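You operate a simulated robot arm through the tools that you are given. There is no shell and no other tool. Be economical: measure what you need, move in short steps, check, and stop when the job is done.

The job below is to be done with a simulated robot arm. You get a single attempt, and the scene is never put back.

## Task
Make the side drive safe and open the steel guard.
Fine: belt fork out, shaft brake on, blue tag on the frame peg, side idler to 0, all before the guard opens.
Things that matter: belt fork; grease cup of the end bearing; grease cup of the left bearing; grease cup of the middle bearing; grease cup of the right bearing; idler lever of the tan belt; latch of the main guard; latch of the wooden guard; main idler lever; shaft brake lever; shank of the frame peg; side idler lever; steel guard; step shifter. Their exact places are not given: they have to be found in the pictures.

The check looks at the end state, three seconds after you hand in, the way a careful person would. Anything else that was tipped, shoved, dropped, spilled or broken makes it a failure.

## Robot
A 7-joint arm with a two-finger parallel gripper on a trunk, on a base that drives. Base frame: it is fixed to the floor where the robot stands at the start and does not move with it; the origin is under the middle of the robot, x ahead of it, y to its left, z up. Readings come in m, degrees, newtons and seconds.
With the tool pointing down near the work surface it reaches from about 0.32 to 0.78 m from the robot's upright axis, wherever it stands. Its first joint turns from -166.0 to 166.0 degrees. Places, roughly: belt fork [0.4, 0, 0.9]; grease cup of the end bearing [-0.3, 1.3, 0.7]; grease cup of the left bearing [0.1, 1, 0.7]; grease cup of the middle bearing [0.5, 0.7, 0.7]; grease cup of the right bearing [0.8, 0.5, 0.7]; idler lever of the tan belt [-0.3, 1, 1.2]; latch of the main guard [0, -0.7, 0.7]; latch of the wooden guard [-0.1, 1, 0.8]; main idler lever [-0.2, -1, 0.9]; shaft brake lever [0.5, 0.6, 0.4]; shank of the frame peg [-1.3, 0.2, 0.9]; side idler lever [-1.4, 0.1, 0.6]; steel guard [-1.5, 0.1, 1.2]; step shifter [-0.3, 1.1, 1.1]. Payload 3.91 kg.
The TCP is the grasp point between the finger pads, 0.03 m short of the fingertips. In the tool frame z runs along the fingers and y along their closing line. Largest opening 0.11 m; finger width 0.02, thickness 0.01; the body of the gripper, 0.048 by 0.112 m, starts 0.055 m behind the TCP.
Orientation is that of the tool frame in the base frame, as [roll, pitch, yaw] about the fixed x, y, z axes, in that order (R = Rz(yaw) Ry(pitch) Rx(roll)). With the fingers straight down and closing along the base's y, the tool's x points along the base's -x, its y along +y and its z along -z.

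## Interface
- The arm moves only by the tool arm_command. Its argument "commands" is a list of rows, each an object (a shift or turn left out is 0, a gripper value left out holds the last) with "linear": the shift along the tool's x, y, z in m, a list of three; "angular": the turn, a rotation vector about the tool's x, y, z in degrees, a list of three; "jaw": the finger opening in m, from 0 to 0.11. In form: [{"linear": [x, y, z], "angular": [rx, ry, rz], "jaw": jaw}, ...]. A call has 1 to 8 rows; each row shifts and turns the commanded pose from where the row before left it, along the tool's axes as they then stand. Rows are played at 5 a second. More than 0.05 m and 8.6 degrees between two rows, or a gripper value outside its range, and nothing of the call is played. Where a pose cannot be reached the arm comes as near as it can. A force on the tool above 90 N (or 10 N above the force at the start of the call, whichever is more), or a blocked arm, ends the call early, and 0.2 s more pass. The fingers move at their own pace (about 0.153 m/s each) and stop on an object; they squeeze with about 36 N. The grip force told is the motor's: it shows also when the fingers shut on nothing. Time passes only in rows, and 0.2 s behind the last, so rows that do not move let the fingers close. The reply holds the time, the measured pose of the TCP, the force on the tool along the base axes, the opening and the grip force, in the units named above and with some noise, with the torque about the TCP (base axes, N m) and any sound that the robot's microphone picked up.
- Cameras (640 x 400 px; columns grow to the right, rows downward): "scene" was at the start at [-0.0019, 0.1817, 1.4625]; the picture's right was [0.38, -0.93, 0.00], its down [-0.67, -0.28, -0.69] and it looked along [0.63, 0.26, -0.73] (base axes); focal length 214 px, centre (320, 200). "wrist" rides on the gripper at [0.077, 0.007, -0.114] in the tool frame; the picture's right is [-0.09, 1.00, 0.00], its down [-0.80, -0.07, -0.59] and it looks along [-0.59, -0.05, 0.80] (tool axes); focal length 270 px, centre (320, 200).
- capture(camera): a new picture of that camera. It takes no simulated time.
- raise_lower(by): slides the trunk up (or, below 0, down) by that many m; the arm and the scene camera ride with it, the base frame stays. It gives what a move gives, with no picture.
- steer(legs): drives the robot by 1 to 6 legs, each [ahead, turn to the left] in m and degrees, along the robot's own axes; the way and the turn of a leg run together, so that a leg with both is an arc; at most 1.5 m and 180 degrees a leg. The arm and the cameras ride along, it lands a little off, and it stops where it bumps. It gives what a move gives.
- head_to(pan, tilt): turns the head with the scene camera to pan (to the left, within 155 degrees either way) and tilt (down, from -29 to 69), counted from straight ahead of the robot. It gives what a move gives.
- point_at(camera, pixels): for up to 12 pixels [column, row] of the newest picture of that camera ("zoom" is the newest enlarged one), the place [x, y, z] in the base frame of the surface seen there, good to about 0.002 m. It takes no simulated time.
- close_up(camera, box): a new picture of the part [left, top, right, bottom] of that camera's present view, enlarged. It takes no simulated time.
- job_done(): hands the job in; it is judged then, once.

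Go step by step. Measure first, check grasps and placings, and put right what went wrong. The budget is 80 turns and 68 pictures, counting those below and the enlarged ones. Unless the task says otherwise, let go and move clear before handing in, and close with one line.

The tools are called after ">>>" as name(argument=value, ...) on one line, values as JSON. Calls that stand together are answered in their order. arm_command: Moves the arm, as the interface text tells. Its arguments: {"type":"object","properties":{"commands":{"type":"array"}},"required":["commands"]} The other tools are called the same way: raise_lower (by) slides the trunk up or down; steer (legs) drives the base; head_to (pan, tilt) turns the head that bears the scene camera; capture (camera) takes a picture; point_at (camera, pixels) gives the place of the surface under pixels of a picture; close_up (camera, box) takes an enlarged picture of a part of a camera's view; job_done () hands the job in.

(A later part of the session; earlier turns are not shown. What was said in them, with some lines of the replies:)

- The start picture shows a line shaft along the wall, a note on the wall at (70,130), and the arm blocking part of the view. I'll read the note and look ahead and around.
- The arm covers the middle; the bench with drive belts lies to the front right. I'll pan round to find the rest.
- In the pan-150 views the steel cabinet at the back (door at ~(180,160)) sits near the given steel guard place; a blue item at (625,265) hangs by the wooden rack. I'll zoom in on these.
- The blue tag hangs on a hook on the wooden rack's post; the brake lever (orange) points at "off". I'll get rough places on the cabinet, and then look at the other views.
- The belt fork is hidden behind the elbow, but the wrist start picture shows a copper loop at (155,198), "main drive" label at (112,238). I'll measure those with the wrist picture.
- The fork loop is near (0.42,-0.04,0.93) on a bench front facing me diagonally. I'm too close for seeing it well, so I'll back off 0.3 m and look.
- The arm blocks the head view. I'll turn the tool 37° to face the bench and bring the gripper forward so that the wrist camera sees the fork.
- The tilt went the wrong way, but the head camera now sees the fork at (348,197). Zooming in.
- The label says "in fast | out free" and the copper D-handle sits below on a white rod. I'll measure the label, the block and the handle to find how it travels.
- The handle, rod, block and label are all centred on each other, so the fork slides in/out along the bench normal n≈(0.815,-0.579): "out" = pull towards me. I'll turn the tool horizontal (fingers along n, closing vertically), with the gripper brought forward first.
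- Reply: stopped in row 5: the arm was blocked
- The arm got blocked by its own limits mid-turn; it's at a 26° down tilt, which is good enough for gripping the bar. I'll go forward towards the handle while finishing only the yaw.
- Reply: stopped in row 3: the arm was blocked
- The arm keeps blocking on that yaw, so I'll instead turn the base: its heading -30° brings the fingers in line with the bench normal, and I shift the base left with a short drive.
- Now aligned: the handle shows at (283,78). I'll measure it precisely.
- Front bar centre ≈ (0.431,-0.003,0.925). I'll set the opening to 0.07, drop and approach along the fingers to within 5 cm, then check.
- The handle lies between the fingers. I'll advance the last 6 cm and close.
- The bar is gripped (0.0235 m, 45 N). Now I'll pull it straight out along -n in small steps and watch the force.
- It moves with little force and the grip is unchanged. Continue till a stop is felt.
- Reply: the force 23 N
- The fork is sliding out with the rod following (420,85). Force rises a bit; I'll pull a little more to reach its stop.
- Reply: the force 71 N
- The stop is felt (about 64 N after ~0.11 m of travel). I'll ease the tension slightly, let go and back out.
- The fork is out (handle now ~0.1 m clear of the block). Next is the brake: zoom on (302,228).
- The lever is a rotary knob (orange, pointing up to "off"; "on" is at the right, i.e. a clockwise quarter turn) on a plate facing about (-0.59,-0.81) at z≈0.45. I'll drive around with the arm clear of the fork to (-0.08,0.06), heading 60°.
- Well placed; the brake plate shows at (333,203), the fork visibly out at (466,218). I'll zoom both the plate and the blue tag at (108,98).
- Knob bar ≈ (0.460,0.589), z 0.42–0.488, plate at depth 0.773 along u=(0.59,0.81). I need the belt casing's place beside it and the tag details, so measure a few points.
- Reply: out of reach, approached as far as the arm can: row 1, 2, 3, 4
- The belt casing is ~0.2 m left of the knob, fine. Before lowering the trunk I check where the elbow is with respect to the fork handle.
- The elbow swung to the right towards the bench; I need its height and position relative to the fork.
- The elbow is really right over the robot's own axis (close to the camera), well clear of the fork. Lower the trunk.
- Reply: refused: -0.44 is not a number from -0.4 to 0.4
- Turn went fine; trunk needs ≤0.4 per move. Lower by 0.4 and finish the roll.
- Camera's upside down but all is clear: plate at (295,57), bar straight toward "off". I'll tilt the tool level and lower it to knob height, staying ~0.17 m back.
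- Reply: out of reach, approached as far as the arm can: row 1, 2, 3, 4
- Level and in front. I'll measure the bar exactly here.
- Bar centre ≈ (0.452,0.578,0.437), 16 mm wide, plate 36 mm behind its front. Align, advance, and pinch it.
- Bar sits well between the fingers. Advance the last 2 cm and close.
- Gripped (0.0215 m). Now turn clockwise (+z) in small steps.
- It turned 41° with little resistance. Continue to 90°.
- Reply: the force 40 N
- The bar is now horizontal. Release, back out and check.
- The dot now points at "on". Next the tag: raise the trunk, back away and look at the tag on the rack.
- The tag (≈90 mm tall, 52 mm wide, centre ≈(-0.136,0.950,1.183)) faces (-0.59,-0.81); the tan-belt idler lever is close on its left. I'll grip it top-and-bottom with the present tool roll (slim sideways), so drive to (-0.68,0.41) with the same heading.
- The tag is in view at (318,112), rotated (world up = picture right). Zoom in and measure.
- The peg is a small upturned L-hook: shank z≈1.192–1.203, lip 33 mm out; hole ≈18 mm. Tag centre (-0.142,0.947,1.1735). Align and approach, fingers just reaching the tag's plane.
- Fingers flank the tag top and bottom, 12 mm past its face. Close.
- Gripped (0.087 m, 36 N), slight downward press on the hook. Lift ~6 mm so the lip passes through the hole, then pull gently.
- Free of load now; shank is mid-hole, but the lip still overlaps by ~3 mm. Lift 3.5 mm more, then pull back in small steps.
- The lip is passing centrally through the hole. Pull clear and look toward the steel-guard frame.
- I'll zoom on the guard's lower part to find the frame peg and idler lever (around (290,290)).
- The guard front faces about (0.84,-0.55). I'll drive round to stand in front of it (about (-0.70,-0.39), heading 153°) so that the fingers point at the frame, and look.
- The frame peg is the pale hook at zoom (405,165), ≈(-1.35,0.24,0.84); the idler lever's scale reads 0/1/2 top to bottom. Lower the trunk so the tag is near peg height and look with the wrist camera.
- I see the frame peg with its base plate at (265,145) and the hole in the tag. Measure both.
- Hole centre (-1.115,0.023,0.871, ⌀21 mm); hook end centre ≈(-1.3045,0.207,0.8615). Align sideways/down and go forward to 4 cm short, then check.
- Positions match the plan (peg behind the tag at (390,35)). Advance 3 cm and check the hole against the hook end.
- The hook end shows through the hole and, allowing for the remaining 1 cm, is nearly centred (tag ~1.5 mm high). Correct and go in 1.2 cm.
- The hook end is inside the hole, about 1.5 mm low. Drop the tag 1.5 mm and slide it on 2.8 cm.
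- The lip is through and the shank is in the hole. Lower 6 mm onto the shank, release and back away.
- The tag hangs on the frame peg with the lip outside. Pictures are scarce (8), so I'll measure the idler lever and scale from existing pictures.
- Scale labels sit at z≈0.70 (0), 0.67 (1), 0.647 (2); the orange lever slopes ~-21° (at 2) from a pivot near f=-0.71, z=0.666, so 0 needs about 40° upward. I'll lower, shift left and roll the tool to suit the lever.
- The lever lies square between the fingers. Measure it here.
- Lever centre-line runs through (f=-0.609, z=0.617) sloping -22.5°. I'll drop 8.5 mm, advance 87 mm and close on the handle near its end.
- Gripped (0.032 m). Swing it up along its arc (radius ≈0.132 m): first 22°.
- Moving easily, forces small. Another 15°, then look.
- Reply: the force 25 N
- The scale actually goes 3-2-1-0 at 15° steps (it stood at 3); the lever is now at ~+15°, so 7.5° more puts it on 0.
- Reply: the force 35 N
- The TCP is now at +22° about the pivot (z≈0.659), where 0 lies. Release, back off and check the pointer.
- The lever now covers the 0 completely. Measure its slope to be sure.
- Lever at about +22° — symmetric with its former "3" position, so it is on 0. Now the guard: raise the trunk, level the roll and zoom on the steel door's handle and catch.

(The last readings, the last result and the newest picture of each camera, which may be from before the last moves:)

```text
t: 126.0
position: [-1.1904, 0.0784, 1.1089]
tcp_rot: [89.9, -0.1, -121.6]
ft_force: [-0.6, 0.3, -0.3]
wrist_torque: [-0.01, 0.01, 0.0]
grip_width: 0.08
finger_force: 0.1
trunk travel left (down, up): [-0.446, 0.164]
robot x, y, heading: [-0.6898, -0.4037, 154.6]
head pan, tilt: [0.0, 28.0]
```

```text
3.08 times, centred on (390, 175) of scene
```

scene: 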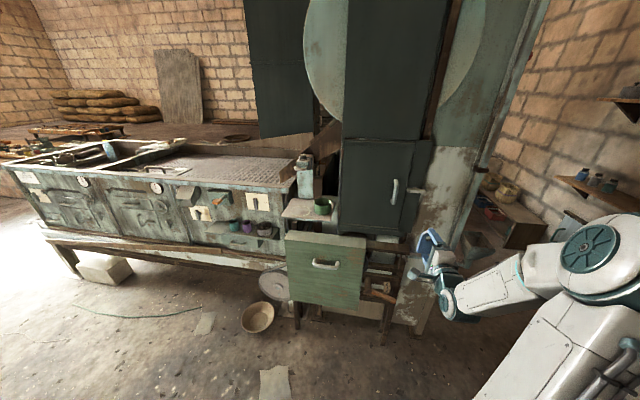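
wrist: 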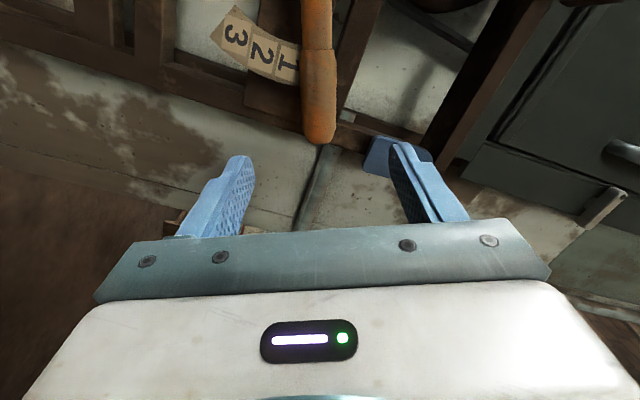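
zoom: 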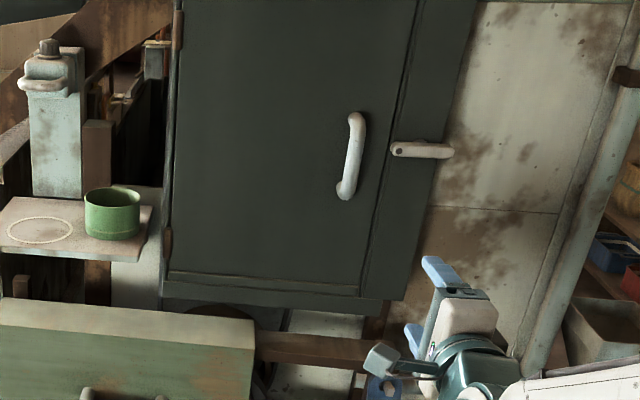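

The door hinges at the left (hinges at (175,25),(168,250)), handle at (352,155); the catch bar at (420,150) pivots at the seam and points away from the door. Measure these.

>>> point_at(camera="zoom", pixels=[[356, 120], [352, 150], [345, 190], [398, 150], [420, 150], [448, 151], [340, 120], [382, 150], [410, 200], [200, 150], [177, 150], [168, 240]])

```text
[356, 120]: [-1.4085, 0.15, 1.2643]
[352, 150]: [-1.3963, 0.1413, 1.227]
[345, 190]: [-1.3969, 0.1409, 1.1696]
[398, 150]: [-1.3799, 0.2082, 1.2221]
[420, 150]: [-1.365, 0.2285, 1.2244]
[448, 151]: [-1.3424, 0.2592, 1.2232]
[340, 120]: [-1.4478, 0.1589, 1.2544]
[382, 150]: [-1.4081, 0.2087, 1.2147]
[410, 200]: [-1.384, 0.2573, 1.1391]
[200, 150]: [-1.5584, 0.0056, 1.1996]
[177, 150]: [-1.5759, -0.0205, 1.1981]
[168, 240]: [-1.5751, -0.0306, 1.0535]
```

The catch bar sits wholly on the frame pointing away from the door (so unlatched); the door hinge is at ≈(-1.58,-0.03), the vertical handle bar at ≈(-1.403,0.146,z 1.165–1.265). I'll roll the tool -90° so the fingers close horizontally and raise to handle height.

>>> arm_command(commands=[{"angular": [0, 0, -8.2]}, {"angular": [0, 0, -8.2]}, {"angular": [0, 0, -8.2]}, {"angular": [0, 0, -8.2]}, {"angular": [0, 0, -8.2]}, {"angular": [0, 0, -8.2]}, {"angular": [0, 0, -8.2]}, {"angular": [0, 0, -8.2]}])

>>> arm_command(commands=[{"angular": [0, 0, -8.2]}, {"angular": [0, 0, -8.2]}, {"angular": [0, 0, -8]}])

>>> raise_lower(by=0.106)

```text
t: 127.8
position: [-1.1905, 0.0774, 1.1079]
tcp_rot: [89.5, 65.8, -122.0]
ft_force: [-0.3, 0.4, -0.9]
wrist_torque: [-0.03, -0.05, 0.01]
grip_width: 0.0802
finger_force: 0.2
trunk travel left (down, up): [-0.446, 0.164]
robot x, y, heading: [-0.6929, -0.4026, 154.3]
head pan, tilt: [0.0, 28.0]
```

```text
t: 128.6
position: [-1.192, 0.0791, 1.1089]
tcp_rot: [-31.8, 89.8, 116.5]
ft_force: [-0.3, 0.3, 1.0]
wrist_torque: [-0.03, 0.02, 0.02]
grip_width: 0.08
finger_force: 0.2
trunk travel left (down, up): [-0.446, 0.164]
robot x, y, heading: [-0.6877, -0.4052, 154.4]
head pan, tilt: [0.0, 28.0]
```

```text
t: 129.9
position: [-1.1899, 0.0785, 1.2152]
tcp_rot: [5.2, 89.8, 153.5]
ft_force: [1.0, -0.8, 0.5]
wrist_torque: [0.0, -0.01, -0.01]
grip_width: 0.0801
finger_force: 0.1
trunk travel left (down, up): [-0.552, 0.058]
robot x, y, heading: [-0.6878, -0.4051, 154.4]
head pan, tilt: [0.0, 28.0]
```

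Ready. Shift left 5.4 cm and forward 13 cm, then one check picture.

>>> arm_command(commands=[{"linear": [0, 0.027, 0], "jaw": 0.07}, {"linear": [0, 0.027, 0]}, {"linear": [0, 0, 0.045]}, {"linear": [0, 0, 0.045]}, {"linear": [0, 0, 0.04]}])

>>> capture(camera="wrist")

>>> point_at(camera="wrist", pixels=[[320, 40], [320, 80], [320, 120], [300, 80], [340, 80], [240, 100]])

```text
t: 131.1
position: [-1.3327, 0.1018, 1.2139]
tcp_rot: [21.6, 89.9, 169.8]
ft_force: [0.4, 0.2, 0.9]
wrist_torque: [0.03, 0.02, 0.0]
grip_width: 0.0703
finger_force: 0.0
trunk travel left (down, up): [-0.552, 0.058]
robot x, y, heading: [-0.6901, -0.4039, 154.6]
head pan, tilt: [0.0, 28.0]
```

```text
3 pictures are left
```

wrist: 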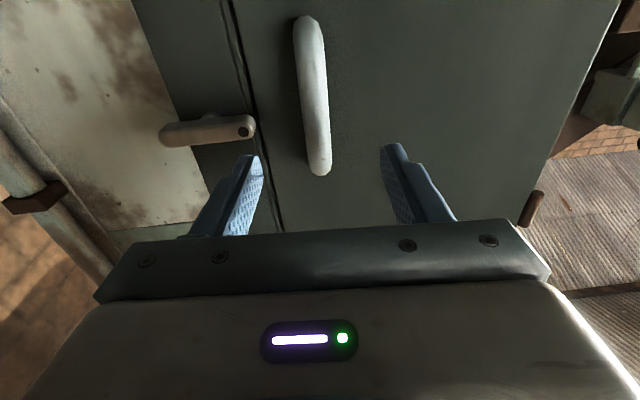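

```text
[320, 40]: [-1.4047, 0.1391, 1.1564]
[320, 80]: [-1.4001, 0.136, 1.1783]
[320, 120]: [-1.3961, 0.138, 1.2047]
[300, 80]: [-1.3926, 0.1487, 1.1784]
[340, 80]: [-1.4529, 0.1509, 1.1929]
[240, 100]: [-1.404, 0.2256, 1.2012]
```

The handle bar is centred between the fingers (lateral error 2 mm) and the catch points away from the door. Advance 8.3 cm and grip.

>>> arm_command(commands=[{"linear": [0, -0.002, 0.043]}, {"linear": [0, 0, 0.04]}, {"jaw": 0}, {"jaw": 0}, {"jaw": 0}])

```text
t: 132.3
position: [-1.4005, 0.1455, 1.2152]
tcp_rot: [10.5, 90.0, 158.8]
ft_force: [-2.1, -0.9, -2.0]
wrist_torque: [-0.35, -0.51, 0.0]
grip_width: 0.0195
finger_force: 45.2
trunk travel left (down, up): [-0.552, 0.058]
robot x, y, heading: [-0.688, -0.4043, 154.4]
head pan, tilt: [0.0, 28.0]
```

Gripped (0.0195 m). Pull the door along its arc (hinge ≈(-1.581,-0.026), r≈0.249), first 15°.

>>> arm_command(commands=[{"linear": [0, 0.0065, -0.0207], "angular": [3, 0, 0]}, {"linear": [0, 0.0072, -0.0205], "angular": [3, 0, 0]}, {"linear": [0, 0.0079, -0.0202], "angular": [3, 0, 0]}])

```text
t: 133.1
position: [-1.3636, 0.0698, 1.2235]
tcp_rot: [-0.3, 89.1, 140.3]
ft_force: [-2.0, -1.3, -0.6]
wrist_torque: [0.01, 0.01, -0.2]
grip_width: 0.0
finger_force: 37.3
trunk travel left (down, up): [-0.552, 0.058]
robot x, y, heading: [-0.6839, -0.4024, 154.7]
head pan, tilt: [0.0, 28.0]
```

The grip slipped off (opening 0). I need one picture to see whether the door moved.

>>> arm_command(commands=[{"linear": [0, 0, -0.04], "jaw": 0.07}, {"linear": [0, 0, -0.04]}, {}])

>>> capture(camera="wrist")

```text
t: 133.9
position: [-1.3041, 0.0426, 1.212]
tcp_rot: [-133.7, 89.8, 5.6]
ft_force: [-0.8, -0.3, 0.0]
wrist_torque: [0.03, 0.06, -0.05]
grip_width: 0.0697
finger_force: 0.0
trunk travel left (down, up): [-0.552, 0.058]
robot x, y, heading: [-0.6871, -0.4052, 154.2]
head pan, tilt: [0.0, 28.0]
```

```text
2 pictures are left
```

wrist: 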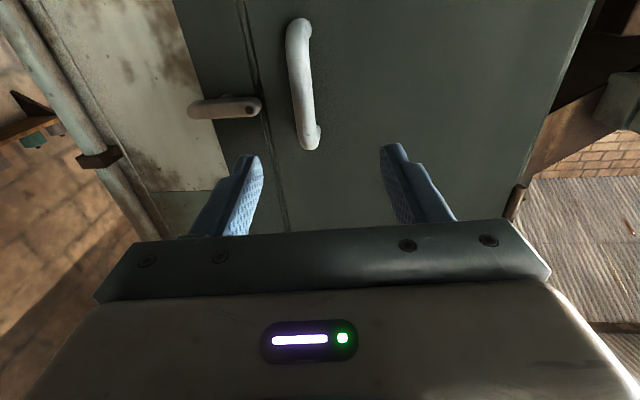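

The door looks still shut. Measure the catch bar against the seam to see whether it actually laps over the door edge.

>>> point_at(camera="wrist", pixels=[[259, 107], [250, 108], [225, 109], [194, 110], [256, 80], [271, 145], [263, 128], [250, 75], [275, 128], [230, 125], [306, 60], [350, 100]])

```text
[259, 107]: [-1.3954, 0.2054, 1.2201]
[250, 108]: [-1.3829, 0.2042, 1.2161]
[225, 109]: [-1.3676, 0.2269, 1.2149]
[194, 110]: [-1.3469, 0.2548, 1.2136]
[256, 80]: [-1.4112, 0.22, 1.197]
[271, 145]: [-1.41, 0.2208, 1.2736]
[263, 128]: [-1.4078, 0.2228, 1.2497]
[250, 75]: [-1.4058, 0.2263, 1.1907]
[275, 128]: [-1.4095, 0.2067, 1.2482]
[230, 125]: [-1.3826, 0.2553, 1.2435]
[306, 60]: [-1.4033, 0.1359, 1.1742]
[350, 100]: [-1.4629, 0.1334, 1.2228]
```

The bar's marked end laps over the seam (f' -0.660 vs seam -0.655) and, like the brake knob, the bar is mounted at its middle: the catch is on and must be turned first. I'll move right in front of it, roll the tool back so the fingers close vertically.

>>> arm_command(commands=[{"angular": [-4.5, 0, 0]}, {"linear": [0, -0.038, 0], "angular": [0, 0, 8.2]}, {"angular": [0, 0, 8.2]}, {"angular": [0, 0, 8.2]}, {"angular": [0, 0, 8.2]}, {"angular": [0, 0, 8.2]}, {"angular": [0, 0, 8.2]}, {"angular": [0, 0, 8.2]}])

>>> arm_command(commands=[{"angular": [0, 0, 8.2]}, {"angular": [0, 0, 8.2]}, {"angular": [0, 0, 8.2]}, {"angular": [0, 0, 8]}, {"linear": [-0.038, 0, 0], "jaw": 0.06}, {"linear": [-0.038, 0, 0]}])

```text
t: 135.7
position: [-1.2784, 0.071, 1.2146]
tcp_rot: [89.8, 32.4, -126.3]
ft_force: [0.3, -0.1, -0.2]
wrist_torque: [-0.05, -0.03, -0.02]
grip_width: 0.0701
finger_force: 0.0
trunk travel left (down, up): [-0.552, 0.058]
robot x, y, heading: [-0.6884, -0.4043, 154.2]
head pan, tilt: [0.0, 28.0]
```

```text
t: 137.1
position: [-1.231, 0.1368, 1.216]
tcp_rot: [89.9, -0.1, -126.2]
ft_force: [0.2, -0.5, 0.0]
wrist_torque: [0.01, -0.01, 0.02]
grip_width: 0.06
finger_force: 0.1
trunk travel left (down, up): [-0.552, 0.058]
robot x, y, heading: [-0.6878, -0.4009, 154.2]
head pan, tilt: [0.0, 28.0]
```

Aligned at az 143.8°. Advance 0.15 m onto the catch bar and close.

>>> arm_command(commands=[{"linear": [0.005, 0.002, 0.04]}, {"linear": [0, 0, 0.04]}, {"linear": [0, 0, 0.04]}, {"linear": [0, 0, 0.03]}, {"jaw": 0}, {"jaw": 0}, {"jaw": 0}])

```text
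t: 138.7
position: [-1.3555, 0.2197, 1.2188]
tcp_rot: [89.6, 0.0, -126.1]
ft_force: [-13.4, 12.2, 14.0]
wrist_torque: [-0.07, -0.22, -0.08]
grip_width: 0.0168
finger_force: 44.8
trunk travel left (down, up): [-0.552, 0.058]
robot x, y, heading: [-0.6873, -0.4042, 154.5]
head pan, tilt: [0.0, 28.0]
```

Gripped the bar (0.017 m). Try turning counter-clockwise about its middle, gently, watching force.

>>> arm_command(commands=[{"angular": [0, 0, -6]}, {"angular": [0, 0, -6]}, {}])

```text
t: 139.5
position: [-1.354, 0.2207, 1.2192]
tcp_rot: [89.6, 12.1, -126.4]
ft_force: [-8.4, 17.1, 18.9]
wrist_torque: [-1.06, 0.95, -0.86]
grip_width: 0.0212
finger_force: 44.7
trunk travel left (down, up): [-0.552, 0.058]
robot x, y, heading: [-0.6866, -0.4073, 154.2]
head pan, tilt: [0.0, 28.0]
```

The fingers spread (0.021) and torque rose: the bar resists this way. Turn back and try clockwise.

>>> arm_command(commands=[{"angular": [0, 0, 6]}, {"angular": [0, 0, 6]}, {"angular": [0, 0, 6]}, {"angular": [0, 0, 6]}, {}])

```text
t: 140.7
position: [-1.355, 0.2199, 1.221]
tcp_rot: [89.5, -12.1, -126.1]
ft_force: [-4.8, 15.3, 25.1]
wrist_torque: [0.17, -0.04, 0.3]
grip_width: 0.0169
finger_force: 44.8
trunk travel left (down, up): [-0.552, 0.058]
robot x, y, heading: [-0.6831, -0.4048, 154.5]
head pan, tilt: [0.0, 28.0]
```

Clockwise works: grip width is back to 0.017 and torque small. Continue.

>>> arm_command(commands=[{"angular": [0, 0, 7]}, {"angular": [0, 0, 7]}, {"angular": [0, 0, 7]}, {"angular": [0, 0, 7]}])

```text
t: 141.7
position: [-1.354, 0.2213, 1.2241]
tcp_rot: [89.1, -40.1, -125.9]
ft_force: [-10.3, 21.1, 35.1]
wrist_torque: [0.57, 0.41, 0.77]
grip_width: 0.0169
finger_force: 45.1
trunk travel left (down, up): [-0.552, 0.058]
robot x, y, heading: [-0.6877, -0.402, 154.3]
head pan, tilt: [0.0, 28.0]
5 turns are left
```

Turning continues (40° so far; pivot is a bit right of my grip). I'll finish the quarter turn with a small follow-up shift, release, and back off — the roll then suits the vertical handle directly.

>>> arm_command(commands=[{"linear": [-0.0003, 0.0018, 0], "angular": [0, 0, 8.3]}, {"linear": [0, 0.0018, 0], "angular": [0, 0, 8.3]}, {"linear": [0.0003, 0.0018, 0], "angular": [0, 0, 8.3]}, {"linear": [0.0006, 0.0018, 0], "angular": [0, 0, 8.3]}, {"linear": [0.0006, 0.0018, 0], "angular": [0, 0, 8.3]}, {"linear": [0.0006, 0.0018, 0], "angular": [0, 0, 8.3]}, {}])

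>>> arm_command(commands=[{"jaw": 0.07}, {"jaw": 0.07}, {"linear": [0, 0, -0.04]}, {"linear": [0, 0, -0.05]}, {"linear": [0, 0, -0.03]}])

>>> capture(camera="wrist")

>>> point_at(camera="wrist", pixels=[[320, 60], [320, 100], [320, 140], [300, 100], [340, 100], [380, 100], [400, 100], [420, 100], [440, 100], [460, 100], [250, 100], [480, 100]])

```text
t: 143.3
position: [-1.3499, 0.2231, 1.2265]
tcp_rot: [10.6, -89.8, -46.7]
ft_force: [-12.5, 16.5, 29.2]
wrist_torque: [0.43, 0.53, -0.02]
grip_width: 0.0166
finger_force: 45.0
trunk travel left (down, up): [-0.552, 0.058]
robot x, y, heading: [-0.6857, -0.4074, 154.6]
head pan, tilt: [0.0, 28.0]
```

```text
t: 144.5
position: [-1.2565, 0.1523, 1.2237]
tcp_rot: [41.2, -89.8, -77.4]
ft_force: [-0.6, 0.4, 0.2]
wrist_torque: [0.0, -0.02, -0.03]
grip_width: 0.07
finger_force: 0.1
trunk travel left (down, up): [-0.552, 0.058]
robot x, y, heading: [-0.6896, -0.4055, 154.5]
head pan, tilt: [0.0, 28.0]
```

```text
1 pictures are left
```

wrist: 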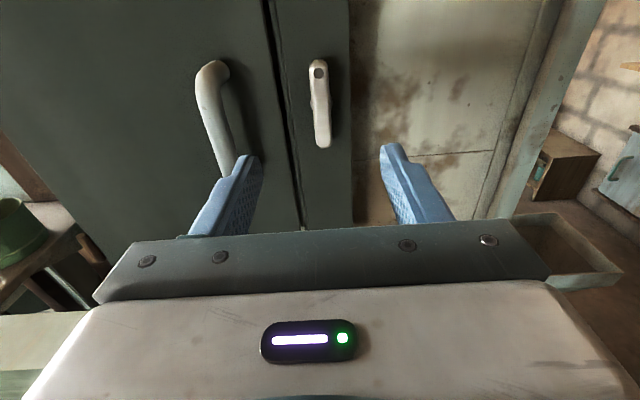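

```text
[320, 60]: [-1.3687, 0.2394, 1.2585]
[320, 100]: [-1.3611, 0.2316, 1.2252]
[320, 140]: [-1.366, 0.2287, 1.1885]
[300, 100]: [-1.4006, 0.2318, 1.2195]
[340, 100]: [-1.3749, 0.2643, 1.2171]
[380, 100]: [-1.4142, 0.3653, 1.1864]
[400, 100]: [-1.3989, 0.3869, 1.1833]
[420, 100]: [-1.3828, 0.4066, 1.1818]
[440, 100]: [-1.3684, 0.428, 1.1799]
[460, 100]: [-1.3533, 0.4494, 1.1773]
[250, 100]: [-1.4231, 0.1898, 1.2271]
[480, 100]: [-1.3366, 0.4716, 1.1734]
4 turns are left
```

The catch is now vertical, clear of the door. Shift left 9 cm to the handle, grip it, and swing the door open along its arc (70° in two calls, grip readings tell if it holds).

>>> arm_command(commands=[{"linear": [0, -0.0453, 0]}, {"linear": [0, -0.0453, 0]}, {"linear": [0, 0, 0.04]}, {"linear": [0, 0, 0.04]}, {"linear": [0, 0, 0.037]}, {"jaw": 0}, {"jaw": 0}, {"jaw": 0}])

>>> arm_command(commands=[{"linear": [0, -0.0048, -0.0212], "angular": [-3, 0, 0]}, {"linear": [0, -0.0055, -0.021], "angular": [-3, 0, 0]}, {"linear": [0, -0.0063, -0.0208], "angular": [-3, 0, 0]}, {"linear": [0, -0.007, -0.0205], "angular": [-3, 0, 0]}, {"linear": [0, -0.0077, -0.0203], "angular": [-3, 0, 0]}, {"linear": [0, -0.0084, -0.02], "angular": [-3, 0, 0]}, {"linear": [0, -0.0091, -0.0197], "angular": [-3, 0, 0]}, {"linear": [0, -0.0098, -0.0194], "angular": [-3, 0, 0]}])

>>> arm_command(commands=[{"linear": [0, -0.0105, -0.019], "angular": [-2, 0, 0]}, {"linear": [0, -0.0114, -0.0184], "angular": [-2, 0, 0]}, {"linear": [0, -0.0124, -0.0178], "angular": [-2, 0, 0]}, {"linear": [0, -0.0133, -0.0171], "angular": [-2, 0, 0]}, {"linear": [0, -0.0142, -0.0164], "angular": [-2, 0, 0]}, {"linear": [0, -0.015, -0.0157], "angular": [-2, 0, 0]}])

```text
t: 146.3
position: [-1.4053, 0.1498, 1.2234]
tcp_rot: [58.6, -89.7, -94.8]
ft_force: [-4.0, -4.8, -2.8]
wrist_torque: [-0.19, 0.2, 0.12]
grip_width: 0.0194
finger_force: 45.2
trunk travel left (down, up): [-0.552, 0.058]
robot x, y, heading: [-0.6883, -0.4045, 154.5]
head pan, tilt: [0.0, 28.0]
```

```text
t: 148.1
position: [-1.3309, -0.005, 1.2229]
tcp_rot: [9.1, -89.9, -69.7]
ft_force: [23.4, 2.9, -4.9]
wrist_torque: [0.18, -0.05, -0.17]
grip_width: 0.0195
finger_force: 45.1
trunk travel left (down, up): [-0.552, 0.058]
robot x, y, heading: [-0.6909, -0.4012, 154.2]
head pan, tilt: [0.0, 28.0]
```

```text
t: 149.5
position: [-1.3559, -0.1383, 1.2257]
tcp_rot: [-9.5, -89.8, -62.3]
ft_force: [41.9, -20.5, -20.1]
wrist_torque: [0.28, -0.08, 0.08]
grip_width: 0.0197
finger_force: 45.2
trunk travel left (down, up): [-0.552, 0.058]
robot x, y, heading: [-0.6919, -0.4043, 154.5]
head pan, tilt: [0.0, 28.0]
3 turns are left
```

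The grip held and the door is ~70° open. Swing another 20°, release, back clear, and take the last picture to check.

>>> arm_command(commands=[{"linear": [0, -0.0159, -0.0147], "angular": [-2, 0, 0]}, {"linear": [0, -0.0167, -0.0139], "angular": [-2, 0, 0]}, {"linear": [0, -0.0174, -0.013], "angular": [-2, 0, 0]}, {"linear": [0, -0.018, -0.0121], "angular": [-2, 0, 0]}, {}])

>>> arm_command(commands=[{"jaw": 0.05}, {"jaw": 0.05}, {"linear": [0, 0, -0.03]}, {"linear": [0, 0, -0.04]}, {"linear": [0, 0, -0.05]}, {}])

>>> capture(camera="scene")

```text
t: 150.7
position: [-1.4099, -0.2072, 1.2257]
tcp_rot: [-19.4, -89.4, -60.6]
ft_force: [24.8, -26.6, 3.0]
wrist_torque: [0.28, -0.14, 0.17]
grip_width: 0.0197
finger_force: 44.9
trunk travel left (down, up): [-0.552, 0.058]
robot x, y, heading: [-0.6912, -0.3991, 154.7]
head pan, tilt: [0.0, 28.0]
```

```text
t: 152.1
position: [-1.3933, -0.3183, 1.2221]
tcp_rot: [6.5, -89.8, -86.9]
ft_force: [-0.5, -0.4, -0.1]
wrist_torque: [0.02, 0.0, 0.03]
grip_width: 0.0501
finger_force: 0.1
trunk travel left (down, up): [-0.552, 0.058]
robot x, y, heading: [-0.69, -0.4056, 154.4]
head pan, tilt: [0.0, 28.0]
```

```text
0 pictures are left
2 turns are left
```

scene: 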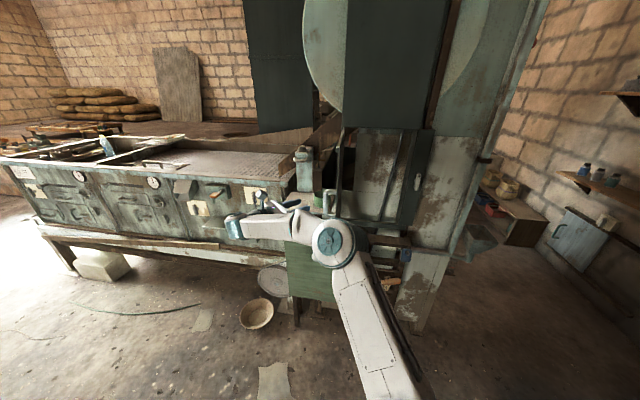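

The door stands open about 90°, edge-on at (340,165). The blue tag still hangs at (405,255), the idler lever is up at (390,283), and the gripper is clear of everything. I'm handing in.

>>> job_done()

```text
The job is handed in.
```

The job is handed in: I pulled the belt fork out, turned the shaft brake to "on", hung the blue tag on the frame peg and set the side idler to 0. Only then did I turn the steel guard's catch and open the door, to about 90°.
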